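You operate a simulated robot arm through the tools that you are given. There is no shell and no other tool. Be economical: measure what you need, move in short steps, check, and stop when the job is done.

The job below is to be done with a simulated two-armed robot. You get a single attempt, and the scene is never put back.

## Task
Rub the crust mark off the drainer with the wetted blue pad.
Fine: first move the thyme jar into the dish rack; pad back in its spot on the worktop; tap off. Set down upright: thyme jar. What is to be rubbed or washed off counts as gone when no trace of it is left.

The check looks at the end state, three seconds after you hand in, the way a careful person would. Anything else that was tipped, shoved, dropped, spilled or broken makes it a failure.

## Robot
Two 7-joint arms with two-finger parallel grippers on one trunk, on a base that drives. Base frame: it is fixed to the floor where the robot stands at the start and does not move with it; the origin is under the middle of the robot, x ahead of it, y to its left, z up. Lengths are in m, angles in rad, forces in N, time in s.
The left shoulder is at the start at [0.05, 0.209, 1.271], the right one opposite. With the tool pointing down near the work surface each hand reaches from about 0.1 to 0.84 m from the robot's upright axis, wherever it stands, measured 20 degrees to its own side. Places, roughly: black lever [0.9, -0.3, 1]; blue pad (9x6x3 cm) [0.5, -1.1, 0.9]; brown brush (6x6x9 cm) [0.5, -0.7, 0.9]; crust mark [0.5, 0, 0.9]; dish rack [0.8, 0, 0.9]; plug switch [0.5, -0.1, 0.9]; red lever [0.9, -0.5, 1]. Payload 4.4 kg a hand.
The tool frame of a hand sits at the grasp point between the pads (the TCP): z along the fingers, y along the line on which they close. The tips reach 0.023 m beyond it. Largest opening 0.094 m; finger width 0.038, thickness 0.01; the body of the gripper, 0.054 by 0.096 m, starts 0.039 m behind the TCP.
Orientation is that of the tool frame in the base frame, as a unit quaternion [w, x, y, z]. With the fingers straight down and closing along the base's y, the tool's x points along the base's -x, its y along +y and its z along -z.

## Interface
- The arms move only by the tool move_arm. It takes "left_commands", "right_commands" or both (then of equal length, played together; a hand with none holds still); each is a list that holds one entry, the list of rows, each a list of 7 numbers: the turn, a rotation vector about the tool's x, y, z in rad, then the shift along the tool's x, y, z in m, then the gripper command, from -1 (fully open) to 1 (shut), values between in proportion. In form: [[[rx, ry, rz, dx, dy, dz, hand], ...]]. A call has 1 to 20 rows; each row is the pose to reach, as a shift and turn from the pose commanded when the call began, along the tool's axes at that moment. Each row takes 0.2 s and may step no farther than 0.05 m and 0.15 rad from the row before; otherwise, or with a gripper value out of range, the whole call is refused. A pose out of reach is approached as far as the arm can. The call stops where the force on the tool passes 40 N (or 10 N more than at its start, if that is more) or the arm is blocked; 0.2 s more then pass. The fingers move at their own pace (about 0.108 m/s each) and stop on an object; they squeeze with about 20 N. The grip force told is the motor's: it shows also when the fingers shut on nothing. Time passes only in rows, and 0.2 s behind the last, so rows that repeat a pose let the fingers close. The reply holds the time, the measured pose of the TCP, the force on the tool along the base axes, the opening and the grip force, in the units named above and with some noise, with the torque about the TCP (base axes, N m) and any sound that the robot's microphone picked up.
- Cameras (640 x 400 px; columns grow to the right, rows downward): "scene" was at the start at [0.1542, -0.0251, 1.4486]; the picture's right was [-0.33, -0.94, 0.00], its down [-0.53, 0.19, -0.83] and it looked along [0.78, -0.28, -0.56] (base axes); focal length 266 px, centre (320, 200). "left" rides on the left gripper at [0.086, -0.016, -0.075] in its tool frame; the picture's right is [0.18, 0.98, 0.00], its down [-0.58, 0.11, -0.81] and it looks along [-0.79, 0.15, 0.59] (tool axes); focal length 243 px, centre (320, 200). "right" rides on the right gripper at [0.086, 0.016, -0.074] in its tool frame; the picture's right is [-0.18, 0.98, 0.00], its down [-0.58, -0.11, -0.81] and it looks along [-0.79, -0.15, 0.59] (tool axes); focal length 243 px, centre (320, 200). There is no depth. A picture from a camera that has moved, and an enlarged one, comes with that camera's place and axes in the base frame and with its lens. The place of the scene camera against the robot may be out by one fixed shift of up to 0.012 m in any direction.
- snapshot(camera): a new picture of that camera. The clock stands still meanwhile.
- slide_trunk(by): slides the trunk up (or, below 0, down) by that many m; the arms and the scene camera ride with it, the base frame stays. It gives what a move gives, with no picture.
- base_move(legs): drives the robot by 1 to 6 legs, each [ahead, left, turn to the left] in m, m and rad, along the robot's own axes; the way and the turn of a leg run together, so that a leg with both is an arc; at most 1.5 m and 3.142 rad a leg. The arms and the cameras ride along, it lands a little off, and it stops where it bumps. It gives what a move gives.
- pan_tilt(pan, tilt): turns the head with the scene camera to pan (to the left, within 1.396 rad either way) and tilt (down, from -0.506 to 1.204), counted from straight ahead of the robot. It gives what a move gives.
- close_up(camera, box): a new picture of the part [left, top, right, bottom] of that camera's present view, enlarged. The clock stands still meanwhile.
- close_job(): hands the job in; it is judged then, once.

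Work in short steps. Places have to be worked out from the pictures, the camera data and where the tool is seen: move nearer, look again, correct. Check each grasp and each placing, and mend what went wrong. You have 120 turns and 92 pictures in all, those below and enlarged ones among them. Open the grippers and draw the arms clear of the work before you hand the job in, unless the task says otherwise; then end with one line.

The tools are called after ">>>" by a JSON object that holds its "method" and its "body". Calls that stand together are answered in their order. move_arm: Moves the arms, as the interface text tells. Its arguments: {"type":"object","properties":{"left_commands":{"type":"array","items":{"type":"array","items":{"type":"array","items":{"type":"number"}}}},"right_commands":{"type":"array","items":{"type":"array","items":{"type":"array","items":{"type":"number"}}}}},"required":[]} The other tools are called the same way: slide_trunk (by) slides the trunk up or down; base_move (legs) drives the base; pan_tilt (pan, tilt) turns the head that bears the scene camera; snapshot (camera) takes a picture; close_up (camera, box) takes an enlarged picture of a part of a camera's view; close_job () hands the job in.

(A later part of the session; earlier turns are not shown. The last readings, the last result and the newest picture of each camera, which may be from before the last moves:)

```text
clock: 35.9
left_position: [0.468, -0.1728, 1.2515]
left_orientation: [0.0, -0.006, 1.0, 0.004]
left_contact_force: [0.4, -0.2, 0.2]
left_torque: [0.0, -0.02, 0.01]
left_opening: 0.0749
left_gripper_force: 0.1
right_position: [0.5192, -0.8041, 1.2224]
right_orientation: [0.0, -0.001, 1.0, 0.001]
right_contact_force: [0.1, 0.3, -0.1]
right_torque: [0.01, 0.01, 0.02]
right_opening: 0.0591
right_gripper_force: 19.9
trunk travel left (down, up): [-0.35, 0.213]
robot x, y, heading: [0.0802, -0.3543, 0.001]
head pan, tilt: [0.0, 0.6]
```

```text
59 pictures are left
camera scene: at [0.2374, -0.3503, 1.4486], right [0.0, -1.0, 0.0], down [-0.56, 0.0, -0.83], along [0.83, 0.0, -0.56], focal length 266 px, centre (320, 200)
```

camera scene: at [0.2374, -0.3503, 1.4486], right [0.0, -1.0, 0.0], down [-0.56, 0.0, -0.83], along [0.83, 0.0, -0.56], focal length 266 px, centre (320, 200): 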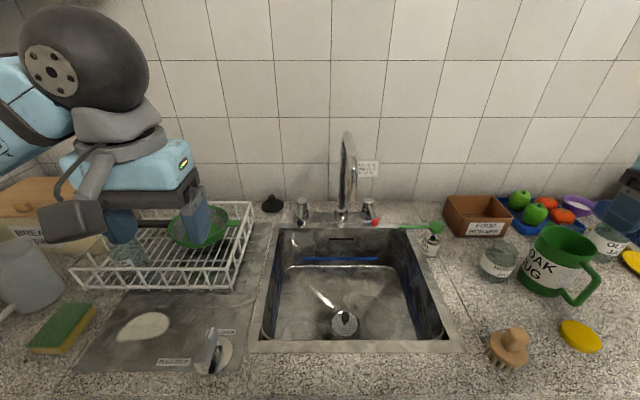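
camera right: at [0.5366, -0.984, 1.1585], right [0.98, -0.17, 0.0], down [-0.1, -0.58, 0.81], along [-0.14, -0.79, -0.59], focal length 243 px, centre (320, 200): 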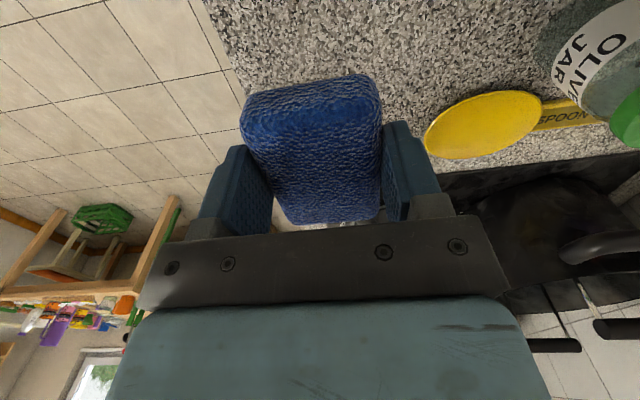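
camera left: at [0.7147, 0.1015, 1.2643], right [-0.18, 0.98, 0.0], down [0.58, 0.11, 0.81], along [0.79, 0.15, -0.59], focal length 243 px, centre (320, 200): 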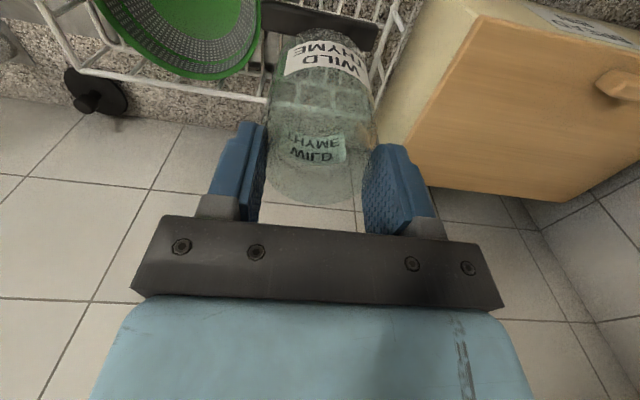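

>>> {"method": "close_up", "body": {"camera": "scene", "box": [280, 120, 408, 240]}}

>>> {"method": "close_up", "body": {"camera": "scene", "box": [60, 220, 260, 380]}}

```text
3.33 times, centred on (344, 180) of scene
camera zoom: at [0.2374, -0.3503, 1.4486], right [0.0, -1.0, 0.0], down [-0.56, 0.0, -0.83], along [0.83, 0.0, -0.56], focal length 888 px, centre (240, 267)
```

zoom: 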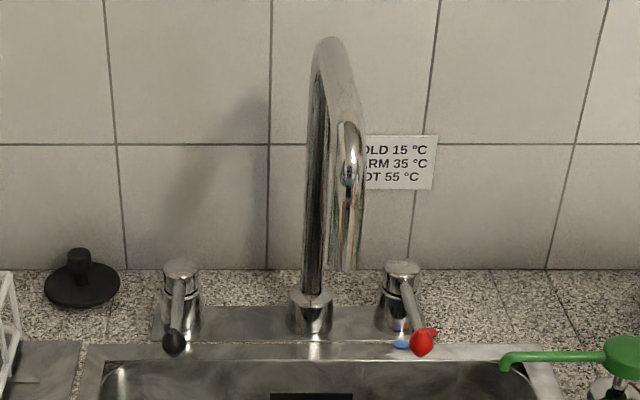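

```text
2.50 times, centred on (160, 300) of scene
camera zoom: at [0.2374, -0.3503, 1.4486], right [0.0, -1.0, 0.0], down [-0.56, 0.0, -0.83], along [0.83, 0.0, -0.56], focal length 666 px, centre (720, -50)
```

zoom: 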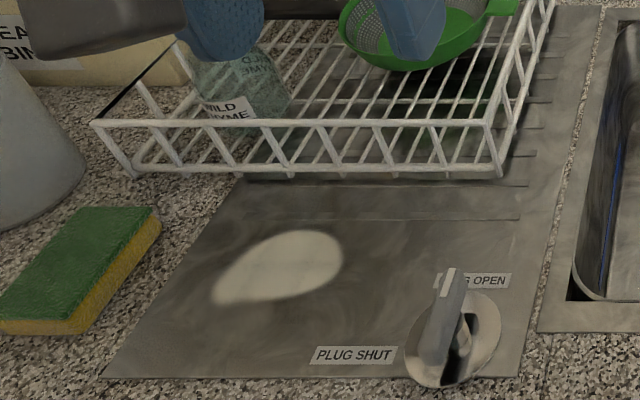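

The black lever points straight forward, tip ≈ (0.828, −0.295, 0.972); spout outlet ≈ (0.71, −0.42, 1.125); plug is open. I bring the left hand above the lever with partly open fingers to straddle it.

>>> {"method": "move_arm", "body": {"left_commands": [[[0, 0, 0, -0.04, -0.013, 0, -0.3], [0, 0, 0, -0.08, -0.027, 0, -0.3], [0, 0, 0, -0.12, -0.04, 0, -0.3], [0, 0, 0, -0.16, -0.053, 0, -0.3], [0, 0, 0, -0.2, -0.067, 0, -0.3], [0, 0, 0, -0.24, -0.08, 0, -0.3], [0, 0, 0, -0.28, -0.094, 0, -0.3], [0, 0, 0, -0.32, -0.107, 0, -0.3], [0, 0, 0, -0.367, -0.122, 0, -0.3], [0, 0, 0, -0.367, -0.122, 0.04, -0.3], [0, 0, 0, -0.367, -0.122, 0.08, -0.3], [0, 0, 0, -0.367, -0.122, 0.12, -0.3], [0, 0, 0, -0.367, -0.122, 0.16, -0.3]]]}}

>>> {"method": "close_up", "body": {"camera": "scene", "box": [240, 100, 400, 240]}}

>>> {"method": "snapshot", "body": {"camera": "left"}}

```text
clock: 38.7
left_position: [0.8346, -0.289, 1.0868]
left_orientation: [-0.001, -0.006, 1.0, 0.004]
left_contact_force: [-1.3, 0.3, 0.4]
left_torque: [-0.02, -0.01, -0.03]
left_opening: 0.0611
left_gripper_force: 0.1
right_position: [0.5196, -0.804, 1.2221]
right_orientation: [0.0, 0.0, 1.0, 0.0]
right_contact_force: [-0.1, -0.2, -0.9]
right_torque: [-0.01, 0.01, 0.02]
right_opening: 0.0595
right_gripper_force: 19.3
trunk travel left (down, up): [-0.35, 0.213]
robot x, y, heading: [0.0759, -0.3565, -0.002]
head pan, tilt: [0.0, 0.6]
```

```text
2.86 times, centred on (320, 170) of scene
camera zoom: at [0.2384, -0.3496, 1.4485], right [0.0, -1.0, 0.0], down [-0.57, 0.0, -0.82], along [0.82, 0.0, -0.57], focal length 761 px, centre (320, 286)
```

zoom: 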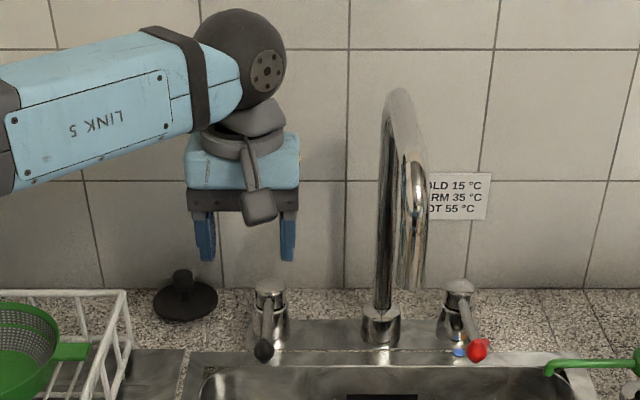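

```text
55 pictures are left
camera left: at [0.7492, -0.3066, 1.1624], right [-0.2, 0.98, 0.01], down [0.58, 0.11, 0.81], along [0.79, 0.16, -0.59], focal length 243 px, centre (320, 200)
```

left: 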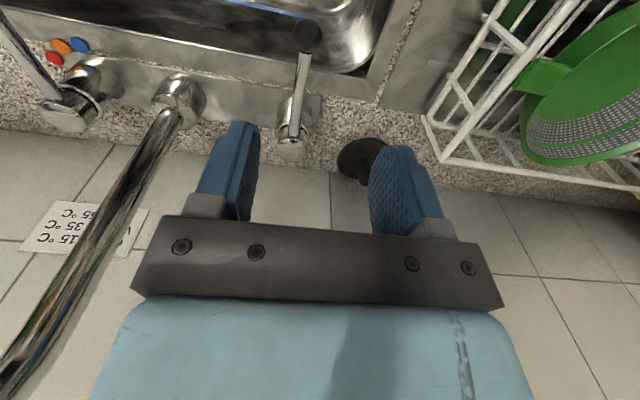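

Lever lies along y≈−0.302. I shift 13 mm right and descend so the fingers straddle it.

>>> {"method": "move_arm", "body": {"left_commands": [[[0, 0, 0, 0, -0.013, 0.03, -0.3], [0, 0, 0, 0, -0.013, 0.06, -0.3], [0, 0, 0, 0, -0.013, 0.09, -0.3], [0, 0, 0, 0, -0.013, 0.113, -0.3], [0, 0, 0, 0, -0.013, 0.113, -0.3]]]}}

>>> {"method": "close_up", "body": {"camera": "scene", "box": [240, 130, 400, 240]}}

```text
clock: 39.9
left_position: [0.8365, -0.3047, 0.9738]
left_orientation: [0.0, -0.007, 1.0, 0.004]
left_contact_force: [-0.3, -0.6, 0.8]
left_torque: [0.02, 0.01, -0.03]
left_opening: 0.0612
left_gripper_force: 0.0
right_position: [0.5182, -0.8046, 1.2222]
right_orientation: [0.0, -0.001, 1.0, 0.0]
right_contact_force: [-0.3, 0.3, 0.0]
right_torque: [-0.02, 0.02, -0.05]
right_opening: 0.059
right_gripper_force: 19.8
trunk travel left (down, up): [-0.35, 0.213]
robot x, y, heading: [0.0818, -0.3552, 0.003]
head pan, tilt: [0.0, 0.6]
```

```text
3.64 times, centred on (320, 185) of scene
camera zoom: at [0.2375, -0.35, 1.4486], right [0.0, -1.0, 0.0], down [-0.56, 0.0, -0.83], along [0.83, 0.0, -0.56], focal length 969 px, centre (320, 254)
```

zoom: 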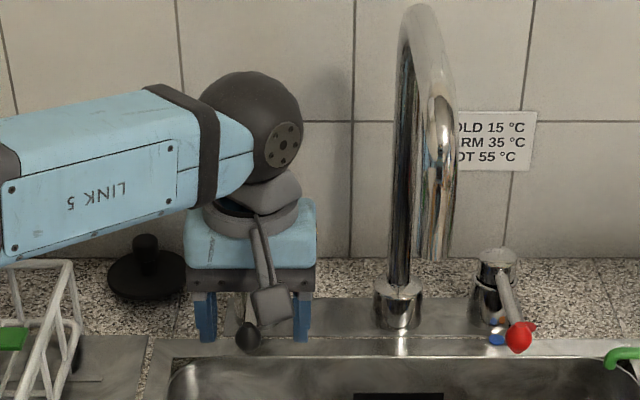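

Straddling confirmed. I narrow the fingers and try turning the lever leftwards about its pivot, watching the force and sound.

>>> {"method": "move_arm", "body": {"left_commands": [[[0, 0, 0, 0, 0, 0, 0.3], [0, 0, 0, 0, 0, 0, 0.3], [0, 0, 0.125, -0.001, 0.009, 0, 0.3], [0, 0, 0.25, -0.002, 0.018, 0, 0.3], [0, 0, 0.375, -0.005, 0.026, 0, 0.3]]]}}

>>> {"method": "snapshot", "body": {"camera": "scene"}}

```text
clock: 41.1
left_position: [0.8406, -0.276, 0.9757]
left_orientation: [-0.002, 0.182, 0.983, 0.003]
left_contact_force: [-0.1, -0.5, 0.1]
left_torque: [0.0, 0.01, 0.0]
left_opening: 0.033
left_gripper_force: 0.5
right_position: [0.519, -0.8044, 1.2211]
right_orientation: [0.0, 0.0, 1.0, 0.0]
right_contact_force: [-0.9, 0.1, -0.5]
right_torque: [0.0, 0.0, 0.0]
right_opening: 0.059
right_gripper_force: 19.9
trunk travel left (down, up): [-0.35, 0.213]
robot x, y, heading: [0.0785, -0.3576, 0.003]
head pan, tilt: [0.0, 0.6]
```

```text
53 pictures are left
camera scene: at [0.2378, -0.3501, 1.4486], right [0.0, -1.0, 0.0], down [-0.56, 0.0, -0.83], along [0.83, 0.0, -0.56], focal length 266 px, centre (320, 200)
```

scene: 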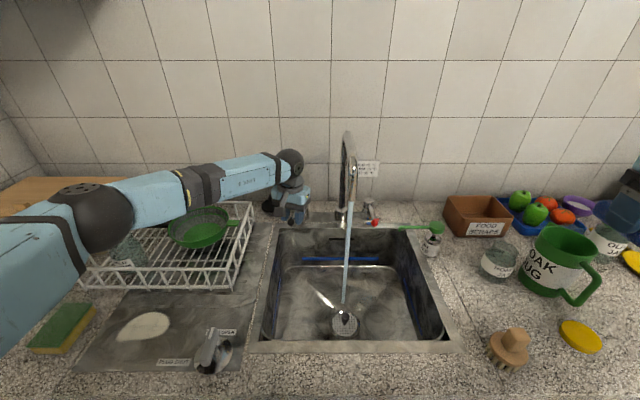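

Water runs when the lever is turned ~20° to the left. Now I bring the pad: tilt the right hand so the fingers point forward and slide it in front of the stream at height.

>>> {"method": "move_arm", "body": {"right_commands": [[[0, -0.1, 0, 0.005, 0.038, 0, 1], [0, -0.2, 0, 0.01, 0.077, 0, 1], [0, -0.3, 0, 0.015, 0.115, 0, 1], [0, -0.4, 0, 0.02, 0.154, 0, 1], [0, -0.5, 0, 0.02, 0.192, 0, 1], [0, -0.6, 0, 0.02, 0.23, 0, 1], [0, -0.7, 0, 0.02, 0.269, 0, 1], [0, -0.8, 0, 0.02, 0.307, 0, 1], [0, -0.9, 0, 0.02, 0.346, 0, 1], [0, -1.0, 0, 0.02, 0.384, 0, 1], [0, -1.0, 0, 0.02, 0.384, 0.04, 1], [0, -1.0, 0, 0.02, 0.384, 0.08, 1], [0, -1.0, 0, 0.02, 0.384, 0.12, 1], [0, -1.0, 0, 0.02, 0.384, 0.16, 1], [0, -1.0, 0, 0.02, 0.384, 0.2, 1]]]}}

>>> {"method": "snapshot", "body": {"camera": "scene"}}

```text
clock: 44.3
left_position: [0.8414, -0.2767, 0.9773]
left_orientation: [-0.002, 0.181, 0.983, 0.005]
left_contact_force: [0.2, 0.3, 0.8]
left_torque: [-0.03, 0.0, 0.02]
left_opening: 0.0327
left_gripper_force: 0.1
right_position: [0.5221, -0.5305, 1.0986]
right_orientation: [0.479, 0.001, 0.878, 0.0]
right_contact_force: [-0.4, 0.8, -0.8]
right_torque: [-0.01, -0.03, 0.01]
right_opening: 0.0592
right_gripper_force: 20.1
right hand out of reach, approached as far as the arm can: row 9, 10, 11, 12, 13, 14, 15
trunk travel left (down, up): [-0.35, 0.213]
robot x, y, heading: [0.0779, -0.3537, -0.002]
head pan, tilt: [0.0, 0.6]
```

```text
52 pictures are left
camera scene: at [0.2379, -0.3507, 1.4486], right [0.0, -1.0, 0.0], down [-0.57, 0.0, -0.83], along [0.83, 0.0, -0.57], focal length 266 px, centre (320, 200)
```

scene: 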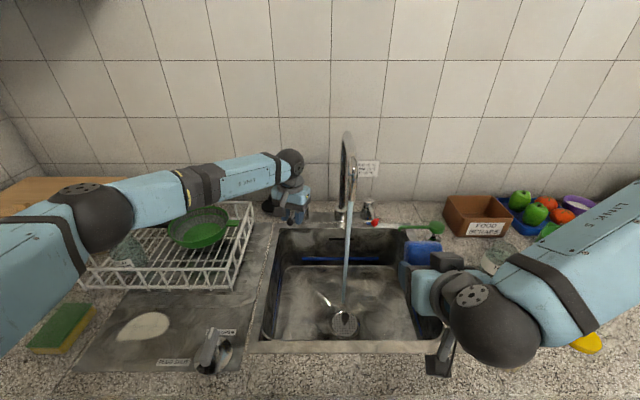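

The hand stopped short because that pose was too close in. I advance 0.10 m forward and see where it ends up.

>>> {"method": "move_arm", "body": {"right_commands": [[[0, 0, 0, -0.018, 0, 0.028, 1], [0, 0, 0, -0.036, 0, 0.056, 1], [0, 0, 0, -0.054, 0, 0.084, 1], [0, 0, 0, -0.054, 0, 0.084, 1]]]}}

```text
clock: 45.3
left_position: [0.8409, -0.2763, 0.9764]
left_orientation: [0.0, 0.18, 0.984, 0.004]
left_contact_force: [-0.8, 0.0, -0.8]
left_torque: [0.01, 0.0, 0.0]
left_opening: 0.033
left_gripper_force: 0.1
right_position: [0.6253, -0.5314, 1.0981]
right_orientation: [0.479, 0.001, 0.878, -0.001]
right_contact_force: [-0.8, 0.3, 0.0]
right_torque: [-0.01, 0.01, 0.0]
right_opening: 0.0592
right_gripper_force: 20.4
trunk travel left (down, up): [-0.35, 0.213]
robot x, y, heading: [0.0746, -0.3518, -0.0]
head pan, tilt: [0.0, 0.6]
```

Now down to z≈1.02 and across under the spout.

>>> {"method": "move_arm", "body": {"right_commands": [[[0, 0, 0, 0.033, 0, 0.021, 1], [0, 0, 0, 0.0655, 0, 0.042, 1], [0, 0, 0, 0.0557, 0.028, 0.0573, 1], [0, 0, 0, 0.046, 0.056, 0.0725, 1], [0, 0, 0, 0.0362, 0.084, 0.0878, 1], [0, 0, 0, 0.0265, 0.111, 0.103, 1], [0, 0, 0, 0.0265, 0.111, 0.103, 1]]]}}

>>> {"method": "snapshot", "body": {"camera": "scene"}}

>>> {"method": "snapshot", "body": {"camera": "right"}}

```text
clock: 46.9
left_position: [0.842, -0.2759, 0.9758]
left_orientation: [-0.003, 0.181, 0.984, 0.004]
left_contact_force: [-0.5, 0.2, 0.4]
left_torque: [0.02, 0.0, -0.02]
left_opening: 0.0329
left_gripper_force: 0.0
right_position: [0.6701, -0.5355, 1.0884]
right_orientation: [0.479, 0.0, 0.878, 0.0]
right_contact_force: [0.6, 0.5, -0.3]
right_torque: [-0.04, 0.01, 0.01]
right_opening: 0.0595
right_gripper_force: 19.6
right hand out of reach, approached as far as the arm can: row 1, 2, 3, 4, 5, 6, 7
trunk travel left (down, up): [-0.35, 0.213]
robot x, y, heading: [0.0748, -0.3535, -0.0]
head pan, tilt: [0.0, 0.6]
```

```text
51 pictures are left
camera scene: at [0.2378, -0.3503, 1.4485], right [0.0, -1.0, 0.0], down [-0.56, 0.0, -0.83], along [0.83, 0.0, -0.56], focal length 266 px, centre (320, 200)
```

scene: 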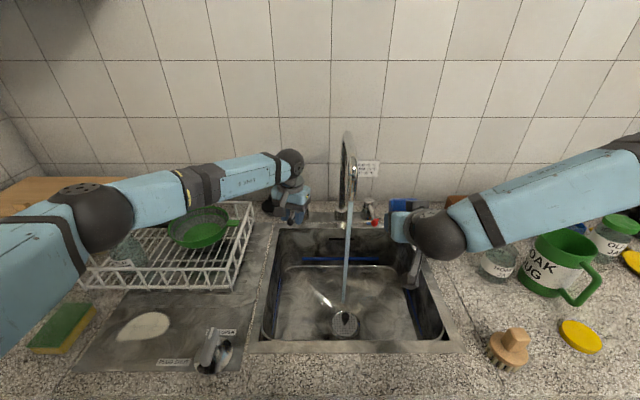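

```text
50 pictures are left
camera right: at [0.5607, -0.5173, 1.0564], right [0.1, 0.98, 0.15], down [-0.36, -0.11, 0.92], along [0.93, -0.15, 0.35], focal length 243 px, centre (320, 200)
```

right: 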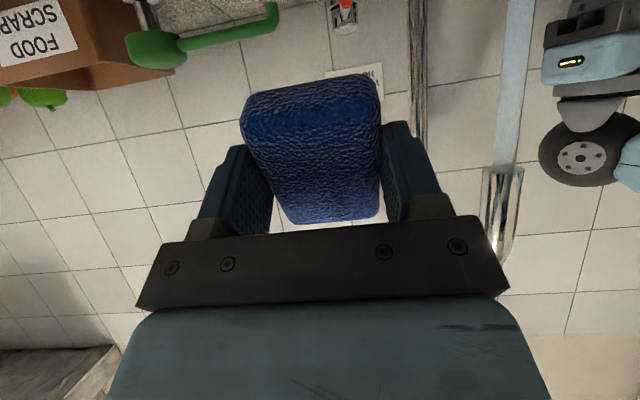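

The strongly tilted pose is outside the joint range. A milder tilt (~29°) suffices geometrically: I back off a little, reduce the tilt, and lower.

>>> {"method": "move_arm", "body": {"right_commands": [[[0, 0.125, 0, 0.004, 0, -0.006, 1], [0, 0.25, 0, 0.008, 0, -0.012, 1], [0, 0.375, 0, 0.012, 0, -0.018, 1], [0, 0.5, 0, 0.016, 0, -0.025, 1], [0, 0.5, 0, 0.05, 0, -0.004, 1], [0, 0.5, 0, 0.083, 0, 0.018, 1], [0, 0.5, 0, 0.083, 0, 0.018, 1]]]}}

```text
clock: 48.5
left_position: [0.8416, -0.2758, 0.9766]
left_orientation: [-0.002, 0.18, 0.984, 0.003]
left_contact_force: [0.5, -0.5, -0.5]
left_torque: [0.0, -0.01, 0.0]
left_opening: 0.033
left_gripper_force: 0.1
right_position: [0.6344, -0.5478, 1.0273]
right_orientation: [0.247, 0.0, 0.969, 0.0]
right_contact_force: [1.5, -0.1, -0.7]
right_torque: [0.0, 0.0, -0.03]
right_opening: 0.0592
right_gripper_force: 20.3
right hand out of reach, approached as far as the arm can: row 6, 7
trunk travel left (down, up): [-0.35, 0.213]
robot x, y, heading: [0.0796, -0.3564, -0.002]
head pan, tilt: [0.0, 0.6]
```

Still limited: the right forearm comes from the side. Better tilt sideways instead (fingers pointing left-down). First undo the forward tilt in place.

>>> {"method": "move_arm", "body": {"right_commands": [[[0, 0.125, 0, 0, 0, -0.005, 1], [0, 0.25, 0, 0, 0, -0.01, 1], [0, 0.375, 0, 0, 0, -0.015, 1], [0, 0.5, 0, 0, 0, -0.02, 1]]]}}

>>> {"method": "move_arm", "body": {"right_commands": [[[-0.12, 0, 0, 0, 0, 0, 1], [-0.24, 0, 0, 0, 0, 0, 1], [-0.36, 0, 0, 0, 0, 0, 1], [-0.48, 0, 0, 0, 0, 0, 1], [-0.6, 0, 0, 0, 0, 0, 1]]]}}

```text
clock: 49.5
left_position: [0.8405, -0.2761, 0.9758]
left_orientation: [-0.002, 0.181, 0.984, 0.004]
left_contact_force: [0.2, -0.6, -0.2]
left_torque: [0.0, 0.02, -0.01]
left_opening: 0.033
left_gripper_force: 0.0
right_position: [0.6234, -0.5467, 1.044]
right_orientation: [-0.001, 0.0, 1.0, 0.001]
right_contact_force: [0.3, -0.6, 0.0]
right_torque: [0.02, 0.03, 0.04]
right_opening: 0.0592
right_gripper_force: 20.2
trunk travel left (down, up): [-0.35, 0.213]
robot x, y, heading: [0.0772, -0.3583, 0.002]
head pan, tilt: [0.0, 0.6]
```

```text
clock: 50.7
left_position: [0.84, -0.2757, 0.9764]
left_orientation: [-0.001, 0.18, 0.984, 0.004]
left_contact_force: [0.4, -0.5, -0.1]
left_torque: [0.01, 0.0, -0.03]
left_opening: 0.0332
left_gripper_force: 0.1
right_position: [0.6263, -0.5484, 1.0435]
right_orientation: [0.0, 0.0, 0.955, 0.297]
right_contact_force: [0.0, 0.4, -1.0]
right_torque: [0.0, 0.0, -0.02]
right_opening: 0.0591
right_gripper_force: 20.4
trunk travel left (down, up): [-0.35, 0.213]
robot x, y, heading: [0.0755, -0.356, 0.0]
head pan, tilt: [0.0, 0.6]
```

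Side tilt works. Now I slide the pad into the stream at about (0.678, −0.435, 0.98).

>>> {"method": "move_arm", "body": {"right_commands": [[[0, 0, 0, -0.013, 0.0144, 0.029, 1], [0, 0, 0, -0.026, 0.0288, 0.058, 1], [0, 0, 0, -0.039, 0.0432, 0.087, 1], [0, 0, 0, -0.052, 0.0576, 0.116, 1], [0, 0, 0, -0.052, 0.0576, 0.116, 1]]]}}

>>> {"method": "snapshot", "body": {"camera": "scene"}}

>>> {"method": "snapshot", "body": {"camera": "right"}}

```text
clock: 51.9
left_position: [0.8413, -0.2762, 0.9776]
left_orientation: [-0.001, 0.181, 0.984, 0.004]
left_contact_force: [-0.1, 0.2, -1.0]
left_torque: [0.0, -0.02, 0.02]
left_opening: 0.0329
left_gripper_force: 0.0
right_position: [0.6404, -0.4973, 1.0301]
right_orientation: [0.0, 0.0, 0.956, 0.295]
right_contact_force: [-0.7, -0.5, 0.2]
right_torque: [-0.03, -0.02, -0.04]
right_opening: 0.0593
right_gripper_force: 19.8
right hand out of reach, approached as far as the arm can: row 2, 3, 4, 5
trunk travel left (down, up): [-0.35, 0.213]
robot x, y, heading: [0.0794, -0.354, -0.002]
head pan, tilt: [0.0, 0.6]
```

```text
49 pictures are left
camera scene: at [0.2376, -0.3507, 1.4486], right [0.0, -1.0, 0.0], down [-0.56, 0.0, -0.83], along [0.83, 0.0, -0.56], focal length 266 px, centre (320, 200)
```

scene: 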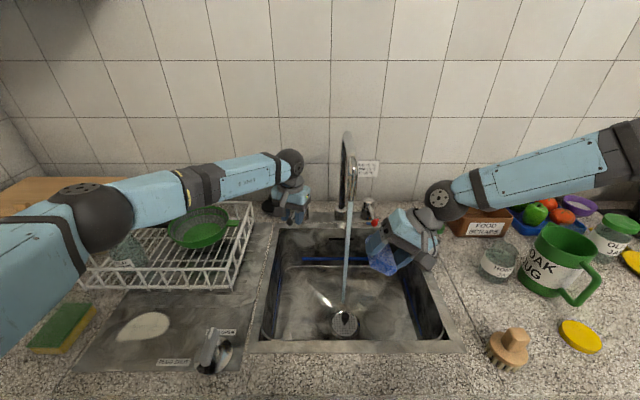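

```text
48 pictures are left
camera right: at [0.5537, -0.5248, 1.1017], right [0.18, 0.81, 0.56], down [0.58, -0.55, 0.6], along [0.79, 0.21, -0.57], focal length 243 px, centre (320, 200)
```

right: 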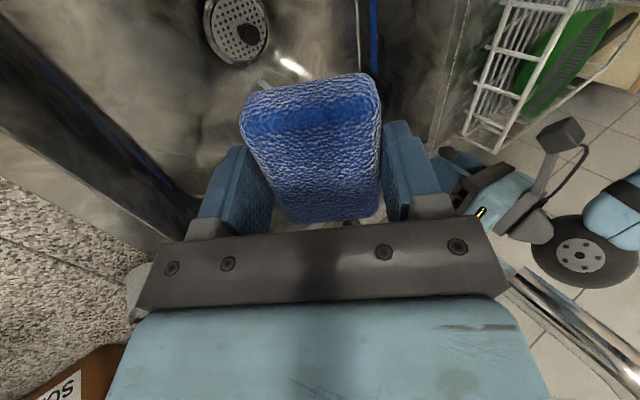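

The right arm cannot reach so far across in front of the trunk; the base must stand further left. I lift the left hand off the lever (it stays on) and draw both hands back.

>>> {"method": "move_arm", "body": {"left_commands": [[[0, 0, 0, 0, 0, 0, 0.1], [0, 0, 0, 0, 0, -0.04, 0.1], [0, 0, 0, 0, 0, -0.08, 0.1], [0, 0, 0, 0, 0, -0.12, 0.1], [0, 0, 0, 0, 0, -0.16, 0.1], [0, 0, 0, 0, 0, -0.2, 0.1], [0, 0, 0, 0, 0, -0.24, 0.1], [0, 0, 0, 0.045, 0, -0.24, 0.1], [0, 0, 0, 0.09, 0, -0.24, 0.1], [0, 0, 0, 0.135, 0, -0.24, 0.1], [0, 0, 0, 0.18, 0, -0.24, 0.1], [0, 0, 0, 0.225, 0, -0.24, 0.1], [0, 0, 0, 0.27, 0, -0.24, 0.1], [0, 0, 0, 0.315, 0, -0.24, 0.1], [0, 0, 0, 0.36, 0, -0.24, 0.1]]]}}

>>> {"method": "snapshot", "body": {"camera": "scene"}}

```text
clock: 55.1
left_position: [0.4995, -0.1475, 1.2181]
left_orientation: [-0.002, 0.18, 0.984, 0.003]
left_contact_force: [-0.1, -0.1, 0.9]
left_torque: [-0.05, 0.01, 0.02]
left_opening: 0.0421
left_gripper_force: 0.0
right_position: [0.64, -0.4977, 1.0312]
right_orientation: [0.001, 0.001, 0.955, 0.296]
right_contact_force: [-0.1, -0.5, -0.2]
right_torque: [0.0, -0.03, 0.03]
right_opening: 0.0592
right_gripper_force: 19.8
trunk travel left (down, up): [-0.35, 0.213]
robot x, y, heading: [0.0789, -0.3543, 0.003]
head pan, tilt: [0.0, 0.6]
```

```text
47 pictures are left
camera scene: at [0.2366, -0.3495, 1.4488], right [0.0, -1.0, 0.0], down [-0.56, 0.0, -0.83], along [0.83, 0.0, -0.56], focal length 266 px, centre (320, 200)
```

scene: 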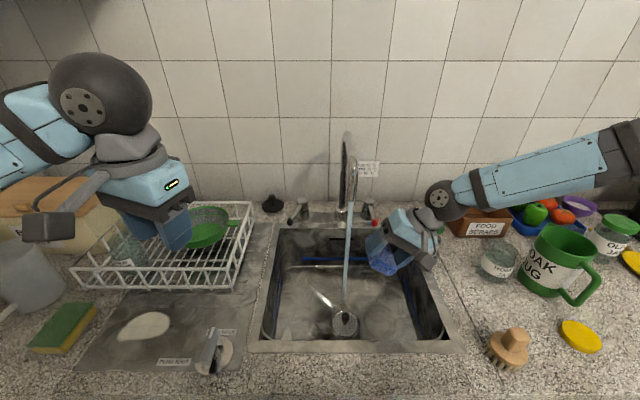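

Next I pull the right hand back-right and up, then drive left 0.2 m.

>>> {"method": "move_arm", "body": {"right_commands": [[[0, 0, 0, 0.04, -0.012, -0.026, 1], [0, 0, 0, 0.07, -0.024, -0.053, 1], [0, 0, 0, 0.1, -0.036, -0.08, 1], [0, 0, 0, 0.1, -0.0486, -0.106, 1]]]}}

```text
clock: 56.1
left_position: [0.5003, -0.1487, 1.2177]
left_orientation: [-0.001, 0.181, 0.984, 0.004]
left_contact_force: [-0.6, -0.5, -0.4]
left_torque: [0.03, 0.0, 0.0]
left_opening: 0.0424
left_gripper_force: 0.1
right_position: [0.5358, -0.5954, 1.0876]
right_orientation: [0.0, 0.0, 0.955, 0.295]
right_contact_force: [0.1, -0.1, -1.0]
right_torque: [0.04, 0.04, -0.02]
right_opening: 0.0593
right_gripper_force: 20.0
trunk travel left (down, up): [-0.35, 0.213]
robot x, y, heading: [0.0776, -0.358, 0.0]
head pan, tilt: [0.0, 0.6]
```

>>> {"method": "base_move", "body": {"legs": [[0, 0.2, 0]]}}

>>> {"method": "pan_tilt", "body": {"pan": -0.4, "tilt": 0.6}}

>>> {"method": "snapshot", "body": {"camera": "scene"}}

```text
clock: 58.5
left_position: [0.4997, 0.0564, 1.2172]
left_orientation: [0.0, 0.178, 0.984, 0.004]
left_contact_force: [-0.7, -0.6, -0.7]
left_torque: [0.01, 0.05, -0.03]
left_opening: 0.0425
left_gripper_force: 0.0
right_position: [0.5385, -0.3905, 1.0883]
right_orientation: [-0.001, -0.002, 0.955, 0.296]
right_contact_force: [0.1, 0.8, -0.4]
right_torque: [-0.02, -0.01, 0.0]
right_opening: 0.0593
right_gripper_force: 19.9
trunk travel left (down, up): [-0.35, 0.213]
robot x, y, heading: [0.0774, -0.1528, 0.007]
head pan, tilt: [0.0, 0.6]
```

```text
clock: 59.4
left_position: [0.5007, 0.0577, 1.2176]
left_orientation: [-0.001, 0.179, 0.984, 0.004]
left_contact_force: [0.5, 1.1, 0.5]
left_torque: [-0.01, 0.02, 0.01]
left_opening: 0.0423
left_gripper_force: 0.1
right_position: [0.5377, -0.3898, 1.0876]
right_orientation: [-0.001, -0.003, 0.955, 0.296]
right_contact_force: [-0.2, -0.3, 0.8]
right_torque: [-0.04, -0.01, 0.02]
right_opening: 0.0593
right_gripper_force: 19.7
trunk travel left (down, up): [-0.35, 0.213]
robot x, y, heading: [0.0771, -0.1495, 0.003]
head pan, tilt: [-0.4, 0.6]
```

```text
46 pictures are left
camera scene: at [0.2306, -0.1814, 1.4486], right [-0.38, -0.92, 0.0], down [-0.52, 0.22, -0.83], along [0.76, -0.32, -0.56], focal length 266 px, centre (320, 200)
```

scene: 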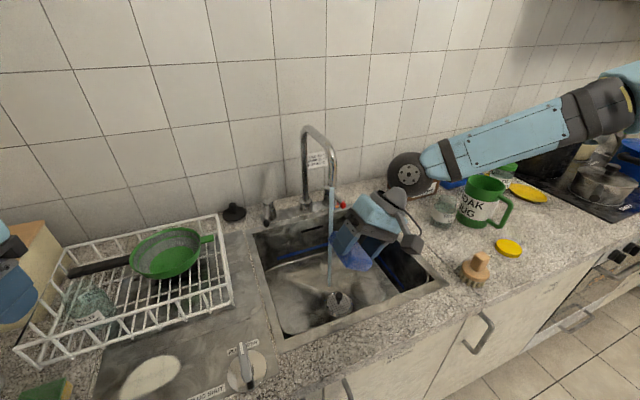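

The stream is confirmed at ≈ (0.715, −0.42). I move the pad into it.

>>> {"method": "move_arm", "body": {"right_commands": [[[0, 0, 0, -0.028, -0.0196, 0.0127, 1], [0, 0, 0, -0.056, -0.0392, 0.0255, 1], [0, 0, 0, -0.084, -0.0588, 0.0382, 1], [0, 0, 0, -0.112, -0.0784, 0.051, 1], [0, 0, 0, -0.14, -0.098, 0.0637, 1], [0, 0, 0, -0.14, -0.098, 0.0637, 1]]]}}

>>> {"method": "close_up", "body": {"camera": "scene", "box": [240, 110, 464, 310]}}

>>> {"method": "snapshot", "body": {"camera": "right"}}

```text
clock: 60.8
left_position: [0.5, 0.0571, 1.2178]
left_orientation: [-0.001, 0.178, 0.984, 0.005]
left_contact_force: [0.4, 0.1, -0.2]
left_torque: [0.03, 0.01, -0.01]
left_opening: 0.0423
left_gripper_force: 0.0
right_position: [0.6767, -0.4351, 0.9766]
right_orientation: [0.0, -0.002, 0.955, 0.296]
right_contact_force: [-1.0, -0.2, -0.6]
right_torque: [-0.01, -0.01, 0.0]
right_opening: 0.0593
right_gripper_force: 20.1
trunk travel left (down, up): [-0.35, 0.213]
robot x, y, heading: [0.0793, -0.1528, 0.003]
head pan, tilt: [-0.4, 0.6]
```

```text
2.00 times, centred on (352, 210) of scene
camera zoom: at [0.2296, -0.1821, 1.4487], right [-0.38, -0.92, 0.0], down [-0.52, 0.22, -0.83], along [0.76, -0.32, -0.56], focal length 533 px, centre (256, 180)
```

zoom: 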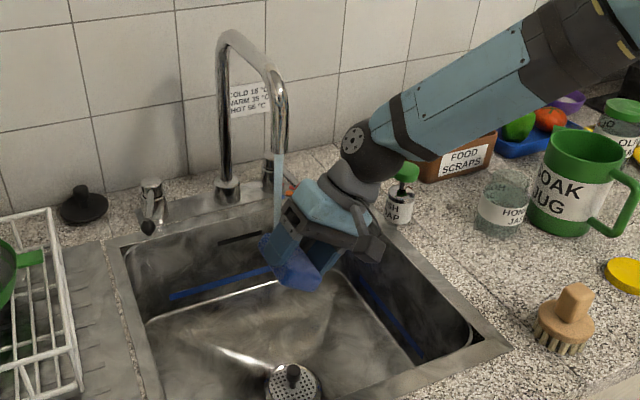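

```text
44 pictures are left
camera right: at [0.59, -0.4613, 1.0494], right [0.18, 0.81, 0.56], down [0.58, -0.54, 0.6], along [0.79, 0.22, -0.57], focal length 243 px, centre (320, 200)
```

right: 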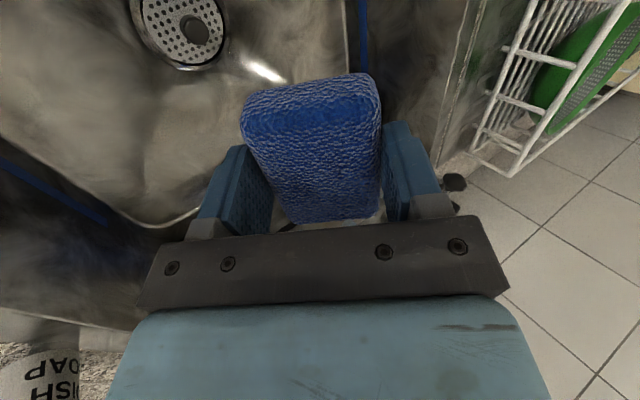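

The stream appears to end at the pad's far end. I hold some time, and look closer.

>>> {"method": "move_arm", "body": {"right_commands": [[[0, 0, 0, 0, 0, 0, 1], [0, 0, 0, 0, 0, 0, 1], [0, 0, 0, 0, 0, 0, 1], [0, 0, 0, 0, 0, 0, 1], [0, 0, 0, 0, 0, 0, 1], [0, 0, 0, 0, 0, 0, 1], [0, 0, 0, 0, 0, 0, 1], [0, 0, 0, 0, 0, 0, 1]]]}}

>>> {"method": "close_up", "body": {"camera": "scene", "box": [340, 190, 420, 260]}}

```text
clock: 62.6
left_position: [0.5003, 0.057, 1.2178]
left_orientation: [-0.001, 0.178, 0.984, 0.004]
left_contact_force: [0.0, -0.1, -0.4]
left_torque: [-0.01, 0.02, 0.0]
left_opening: 0.0423
left_gripper_force: 0.0
right_position: [0.677, -0.4332, 0.9781]
right_orientation: [-0.001, -0.002, 0.955, 0.296]
right_contact_force: [0.4, 0.1, 0.2]
right_torque: [0.02, 0.03, -0.01]
right_opening: 0.0595
right_gripper_force: 20.1
trunk travel left (down, up): [-0.35, 0.213]
robot x, y, heading: [0.0774, -0.1566, 0.001]
head pan, tilt: [-0.4, 0.6]
```

```text
5.71 times, centred on (380, 225) of scene
camera zoom: at [0.2306, -0.1814, 1.4486], right [-0.38, -0.92, 0.0], down [-0.52, 0.22, -0.83], along [0.76, -0.32, -0.56], focal length 1523 px, centre (-23, 57)
```

zoom: 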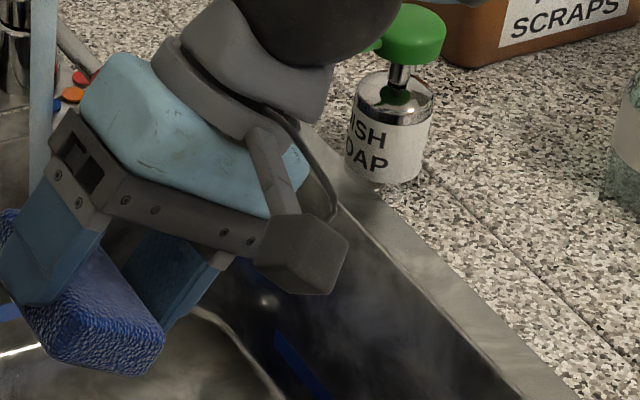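

>>> {"method": "close_up", "body": {"camera": "scene", "box": [310, 180, 390, 260]}}

```text
5.00 times, centred on (350, 220) of scene
camera zoom: at [0.2306, -0.1814, 1.4486], right [-0.38, -0.92, 0.0], down [-0.52, 0.22, -0.83], along [0.76, -0.32, -0.56], focal length 1332 px, centre (170, 100)
```

zoom: 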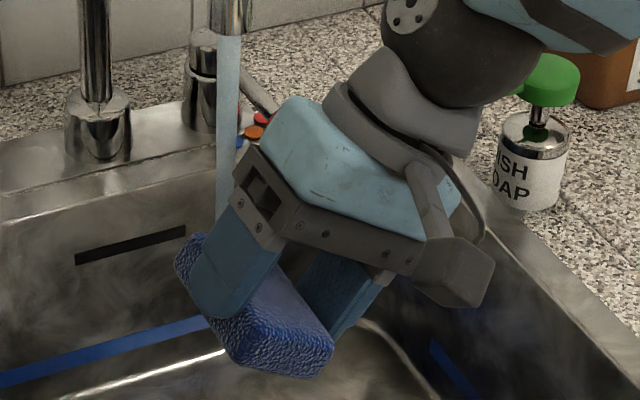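

The stream does land on the pad's far end. I nudge a bit further forward and work it slightly for a few seconds to soak it.

>>> {"method": "move_arm", "body": {"right_commands": [[[0, 0, 0, -0.006, 0, 0, 1], [0, 0, 0, -0.006, -0.012, 0, 1], [0, 0, 0, -0.006, -0.012, 0, 1], [0, 0, 0, -0.006, -0.012, 0, 1], [0, 0, 0, -0.006, 0, 0, 1], [0, 0, 0, -0.006, 0.008, 0, 1], [0, 0, 0, -0.006, 0.008, 0, 1], [0, 0, 0, -0.006, 0, 0, 1], [0, 0, 0, -0.006, 0, 0, 1], [0, 0, 0, -0.006, 0, 0, 1], [0, 0, 0, -0.006, 0, 0, 1], [0, 0, 0, -0.006, 0, 0, 1], [0, 0, 0, -0.006, 0, 0, 1]]]}}

>>> {"method": "close_up", "body": {"camera": "scene", "box": [310, 180, 390, 260]}}

>>> {"method": "close_up", "body": {"camera": "right", "box": [200, 50, 440, 240]}}

```text
clock: 65.4
left_position: [0.5003, 0.059, 1.2182]
left_orientation: [-0.002, 0.178, 0.984, 0.004]
left_contact_force: [0.6, 0.3, -0.4]
left_torque: [0.01, 0.0, -0.01]
left_opening: 0.0425
left_gripper_force: 0.0
right_position: [0.6827, -0.4347, 0.98]
right_orientation: [0.001, -0.002, 0.955, 0.296]
right_contact_force: [0.4, 0.6, -0.5]
right_torque: [0.03, -0.05, 0.04]
right_opening: 0.0592
right_gripper_force: 20.0
trunk travel left (down, up): [-0.35, 0.213]
robot x, y, heading: [0.0796, -0.1525, 0.004]
head pan, tilt: [-0.4, 0.6]
```

```text
5.00 times, centred on (350, 220) of scene
camera zoom: at [0.2306, -0.1814, 1.4486], right [-0.38, -0.92, 0.0], down [-0.52, 0.22, -0.83], along [0.76, -0.32, -0.56], focal length 1332 px, centre (170, 100)
```

zoom: 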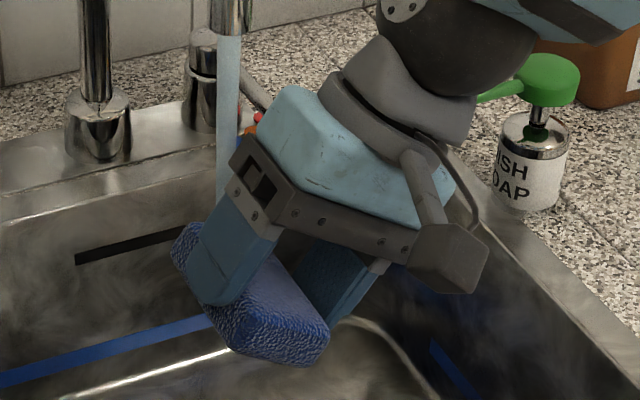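

```text
2.11 times, centred on (320, 145) of right
camera zoom: at [0.5972, -0.4617, 1.0513], right [0.18, 0.81, 0.56], down [0.58, -0.54, 0.6], along [0.79, 0.22, -0.57], focal length 511 px, centre (320, 316)
```

zoom: 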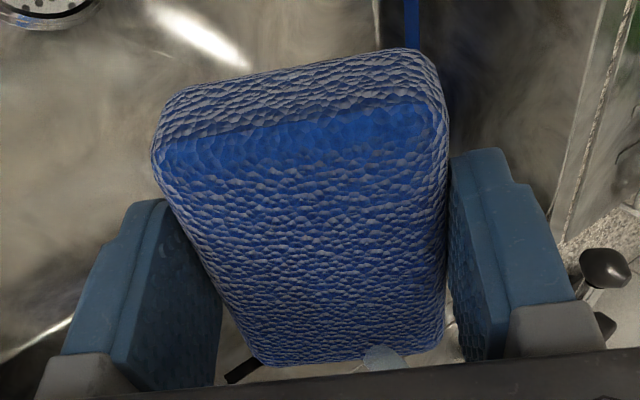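

The pad is being soaked. For rubbing, I'll turn the robot left so the crust lies on the right arm's side (the wall limits driving left). First I pull the pad back out and untilt the hand.

>>> {"method": "move_arm", "body": {"right_commands": [[[0, 0, 0, 0.04, 0, 0, 1], [0, 0, 0, 0.08, 0, 0, 1], [0.12, 0, 0, 0.115, 0.02, -0.03, 1], [0.24, 0, 0, 0.14, 0.043, -0.062, 1], [0.36, 0, 0, 0.15, 0.065, -0.095, 1], [0.48, 0, 0, 0.16, 0.09, -0.13, 1], [0.6, 0, 0, 0.16, 0.113, -0.165, 1]]]}}

>>> {"method": "snapshot", "body": {"camera": "right"}}

```text
refused: row 3 steps farther than a row can; nothing moved
```

```text
39 pictures are left
camera right: at [0.5972, -0.4617, 1.0513], right [0.18, 0.81, 0.56], down [0.58, -0.54, 0.6], along [0.79, 0.22, -0.57], focal length 243 px, centre (320, 200)
```

right: 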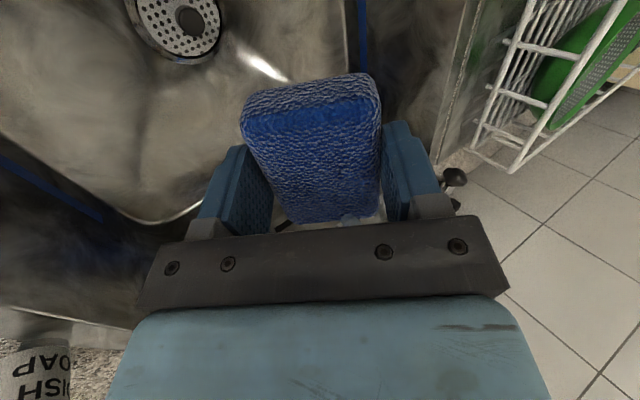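

Steps were too long; the same path in smaller ones.

>>> {"method": "move_arm", "body": {"right_commands": [[[0, 0, 0, 0.04, 0, 0, 1], [0, 0, 0, 0.08, 0, 0, 1], [0.1, 0, 0, 0.11, 0.013, -0.02, 1], [0.2, 0, 0, 0.135, 0.033, -0.048, 1], [0.3, 0, 0, 0.15, 0.053, -0.078, 1], [0.4, 0, 0, 0.16, 0.073, -0.107, 1], [0.5, 0, 0, 0.16, 0.093, -0.136, 1], [0.6, 0, 0, 0.16, 0.113, -0.165, 1]]]}}

```text
clock: 67.2
left_position: [0.4993, 0.0593, 1.218]
left_orientation: [-0.001, 0.178, 0.984, 0.004]
left_contact_force: [0.3, 0.1, 0.0]
left_torque: [0.0, -0.02, 0.01]
left_opening: 0.0424
left_gripper_force: 0.0
right_position: [0.5223, -0.4328, 1.1788]
right_orientation: [0.0, -0.002, 1.0, -0.001]
right_contact_force: [-0.4, -0.5, -0.1]
right_torque: [-0.01, -0.02, 0.01]
right_opening: 0.0593
right_gripper_force: 19.8
trunk travel left (down, up): [-0.35, 0.213]
robot x, y, heading: [0.0822, -0.1524, 0.004]
head pan, tilt: [-0.4, 0.6]
```

Now back 0.07 m and turn left 0.65 rad.

>>> {"method": "base_move", "body": {"legs": [[-0.07, 0, 0], [0, 0, 0.65]]}}

>>> {"method": "pan_tilt", "body": {"pan": -0.4, "tilt": 0.8}}

>>> {"method": "snapshot", "body": {"camera": "scene"}}

```text
clock: 69.9
left_position: [0.2243, 0.2582, 1.222]
left_orientation: [-0.004, -0.144, 0.99, 0.01]
left_contact_force: [0.0, -0.4, -0.3]
left_torque: [-0.02, -0.02, 0.02]
left_opening: 0.0422
left_gripper_force: 0.2
right_position: [0.5381, -0.1205, 1.1777]
right_orientation: [0.0, -0.319, 0.948, 0.006]
right_contact_force: [-0.8, -0.1, -0.8]
right_torque: [-0.01, 0.02, 0.0]
right_opening: 0.0592
right_gripper_force: 19.6
trunk travel left (down, up): [-0.35, 0.213]
robot x, y, heading: [0.0098, -0.1548, 0.65]
head pan, tilt: [-0.4, 0.6]
```

```text
clock: 70.7
left_position: [0.2229, 0.2585, 1.2215]
left_orientation: [-0.004, -0.142, 0.99, 0.01]
left_contact_force: [0.1, 0.3, 0.7]
left_torque: [0.02, 0.01, -0.02]
left_opening: 0.0424
left_gripper_force: 0.0
right_position: [0.5369, -0.1195, 1.1778]
right_orientation: [0.001, -0.318, 0.948, 0.006]
right_contact_force: [0.1, 0.6, -1.1]
right_torque: [-0.01, -0.01, 0.02]
right_opening: 0.0593
right_gripper_force: 20.5
trunk travel left (down, up): [-0.35, 0.213]
robot x, y, heading: [0.0105, -0.1547, 0.648]
head pan, tilt: [-0.4, 0.799]
```

```text
38 pictures are left
camera scene: at [0.1478, -0.0995, 1.4319], right [0.25, -0.97, -0.01], down [-0.7, -0.17, -0.7], along [0.67, 0.18, -0.72], focal length 266 px, centre (320, 200)
```

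scene: 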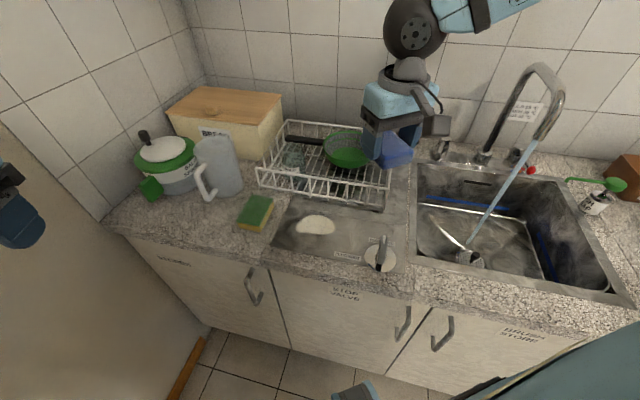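

The turned stance puts the crust ahead of the right hand. I re-align the hand to the base axes and go above the crust (≈0.55, 0.025).

>>> {"method": "move_arm", "body": {"right_commands": [[[0, 0, 0.13, -0.0195, 0.0215, 0, 1], [0, 0, 0.26, -0.039, 0.043, 0, 1], [0, 0, 0.39, -0.0585, 0.0645, 0, 1], [0, 0, 0.52, -0.078, 0.086, 0, 1], [0, 0, 0.648, -0.0975, 0.1075, 0, 1], [0, 0, 0.648, -0.0975, 0.1075, 0.04, 1], [0, 0, 0.648, -0.0975, 0.1075, 0.08, 1], [0, 0, 0.648, -0.0975, 0.1075, 0.12, 1], [0, 0, 0.648, -0.0975, 0.1075, 0.15, 1], [0, 0, 0.648, -0.0975, 0.1075, 0.18, 1], [0, 0, 0.648, -0.0975, 0.1075, 0.2, 1]]]}}

>>> {"method": "close_up", "body": {"camera": "scene", "box": [220, 120, 428, 280]}}

```text
clock: 73.1
left_position: [0.2222, 0.2583, 1.2207]
left_orientation: [-0.004, -0.143, 0.99, 0.009]
left_contact_force: [0.1, -0.5, 0.2]
left_torque: [0.02, 0.03, 0.03]
left_opening: 0.0423
left_gripper_force: 0.2
right_position: [0.5539, -0.0089, 1.0062]
right_orientation: [-0.002, -0.001, 1.0, 0.006]
right_contact_force: [-0.1, -0.7, 0.1]
right_torque: [-0.01, 0.0, -0.04]
right_opening: 0.0589
right_gripper_force: 19.9
right hand out of reach, approached as far as the arm can: row 8, 9, 10, 11
trunk travel left (down, up): [-0.35, 0.213]
robot x, y, heading: [0.0084, -0.1558, 0.65]
head pan, tilt: [-0.4, 0.799]
```

```text
2.50 times, centred on (324, 200) of scene
camera zoom: at [0.1478, -0.0994, 1.4317], right [0.25, -0.97, -0.01], down [-0.7, -0.17, -0.7], along [0.67, 0.18, -0.72], focal length 666 px, centre (310, 200)
```

zoom: 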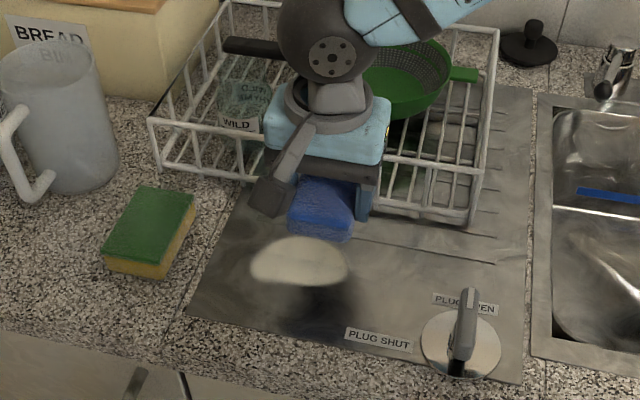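

That yaw is at a wrist limit. I turn the hand back toward the robot's heading, over the crust, and keep z for now.

>>> {"method": "move_arm", "body": {"right_commands": [[[0, 0, -0.13, 0.001, 0.008, -0.005, 1], [0, 0, -0.26, 0.002, 0.017, -0.005, 1], [0, 0, -0.39, 0.004, 0.026, -0.005, 1], [0, 0, -0.5, 0.006, 0.034, -0.005, 1], [0, 0, -0.5, 0.006, 0.034, 0.015, 1], [0, 0, -0.5, 0.006, 0.034, 0.035, 1]]]}}

>>> {"method": "close_up", "body": {"camera": "scene", "box": [220, 120, 428, 280]}}

```text
clock: 74.5
left_position: [0.2239, 0.2589, 1.221]
left_orientation: [-0.004, -0.144, 0.99, 0.009]
left_contact_force: [-0.2, -0.5, -0.2]
left_torque: [0.01, -0.03, 0.02]
left_opening: 0.0422
left_gripper_force: 0.0
right_position: [0.5562, -0.0124, 1.0023]
right_orientation: [-0.001, -0.248, 0.969, 0.006]
right_contact_force: [0.4, -0.1, -0.2]
right_torque: [0.0, 0.01, 0.02]
right_opening: 0.0589
right_gripper_force: 20.3
right hand out of reach, approached as far as the arm can: row 2, 3, 4, 5, 6
trunk travel left (down, up): [-0.35, 0.213]
robot x, y, heading: [0.0097, -0.1557, 0.649]
head pan, tilt: [-0.4, 0.799]
```

```text
2.50 times, centred on (324, 200) of scene
camera zoom: at [0.1477, -0.0994, 1.4317], right [0.25, -0.97, -0.01], down [-0.7, -0.17, -0.7], along [0.67, 0.18, -0.72], focal length 666 px, centre (310, 200)
```

zoom: 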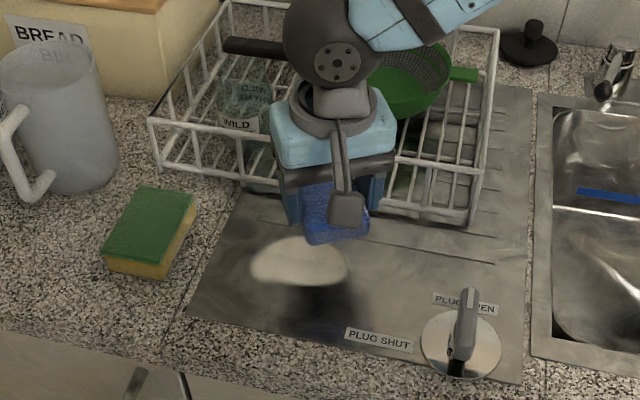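

The limit is the bearing of the arm, not the yaw. I raise the hand and turn the base a further 0.35 rad left.

>>> {"method": "move_arm", "body": {"right_commands": [[[0, 0, 0, 0.03, -0.01, -0.04, 1], [0, 0, 0, 0.06, -0.02, -0.08, 1], [0, 0, 0, 0.08, -0.04, -0.12, 1], [0, 0, 0, 0.1, -0.06, -0.16, 1]]]}}

>>> {"method": "base_move", "body": {"legs": [[0, 0, 0.35]]}}

```text
refused: row 1 steps farther than a row can; nothing moved
```

```text
clock: 76.0
left_position: [0.0621, 0.3154, 1.2175]
left_orientation: [-0.002, -0.312, 0.95, 0.002]
left_contact_force: [-0.4, 0.8, 0.5]
left_torque: [-0.03, 0.0, -0.03]
left_opening: 0.0423
left_gripper_force: 0.1
right_position: [0.4699, 0.1723, 1.0016]
right_orientation: [0.0, -0.412, 0.911, 0.001]
right_contact_force: [-0.9, 0.3, -0.4]
right_torque: [-0.03, 0.01, 0.0]
right_opening: 0.0591
right_gripper_force: 20.5
trunk travel left (down, up): [-0.35, 0.213]
robot x, y, heading: [0.0077, -0.1505, 0.998]
head pan, tilt: [-0.4, 0.799]
```

The lift was refused again before driving (I won't chain such calls any more). No contact force shows; I check with a picture.

>>> {"method": "pan_tilt", "body": {"pan": -0.7, "tilt": 0.8}}

>>> {"method": "snapshot", "body": {"camera": "scene"}}

```text
clock: 76.8
left_position: [0.0631, 0.3158, 1.2182]
left_orientation: [-0.003, -0.312, 0.95, 0.003]
left_contact_force: [0.2, -1.5, -0.5]
left_torque: [0.0, -0.01, -0.01]
left_opening: 0.0427
left_gripper_force: 0.1
right_position: [0.4701, 0.1727, 1.0023]
right_orientation: [0.0, -0.413, 0.911, 0.001]
right_contact_force: [0.3, -1.2, -0.4]
right_torque: [0.02, -0.05, 0.03]
right_opening: 0.0592
right_gripper_force: 19.7
trunk travel left (down, up): [-0.35, 0.213]
robot x, y, heading: [0.0092, -0.1522, 0.994]
head pan, tilt: [-0.7, 0.799]
```

```text
35 pictures are left
camera scene: at [0.1254, -0.0678, 1.4317], right [0.29, -0.96, 0.0], down [-0.69, -0.21, -0.7], along [0.67, 0.21, -0.72], focal length 266 px, centre (320, 200)
```

scene: 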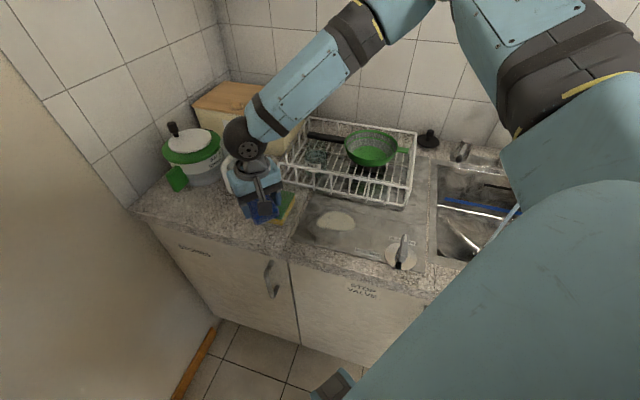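

The hand hovers above the sponge next to the mug. I raise it straight up.

>>> {"method": "move_arm", "body": {"right_commands": [[[0, 0, 0, 0, 0, -0.04, 1], [0, 0, 0, 0, 0, -0.08, 1], [0, 0, 0, 0, 0, -0.12, 1]]]}}

>>> {"method": "close_up", "body": {"camera": "scene", "box": [160, 120, 420, 290]}}

```text
clock: 77.5
left_position: [0.0628, 0.315, 1.2188]
left_orientation: [-0.003, -0.312, 0.95, 0.003]
left_contact_force: [-0.5, -0.1, 0.0]
left_torque: [0.0, -0.02, 0.04]
left_opening: 0.0424
left_gripper_force: 0.0
right_position: [0.4702, 0.1712, 1.1269]
right_orientation: [0.0, -0.413, 0.911, 0.002]
right_contact_force: [0.5, -0.3, -0.9]
right_torque: [-0.02, -0.04, 0.01]
right_opening: 0.0592
right_gripper_force: 20.1
trunk travel left (down, up): [-0.35, 0.213]
robot x, y, heading: [0.0056, -0.1573, 0.998]
head pan, tilt: [-0.7, 0.799]
```

```text
2.35 times, centred on (290, 205) of scene
camera zoom: at [0.1241, -0.0686, 1.4318], right [0.29, -0.96, 0.0], down [-0.68, -0.21, -0.7], along [0.67, 0.21, -0.72], focal length 627 px, centre (391, 188)
```

zoom: 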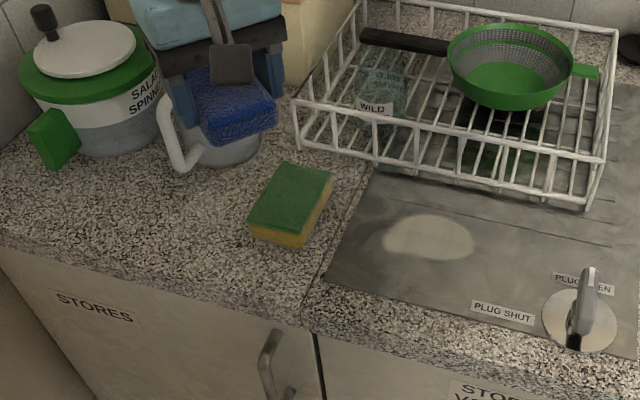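

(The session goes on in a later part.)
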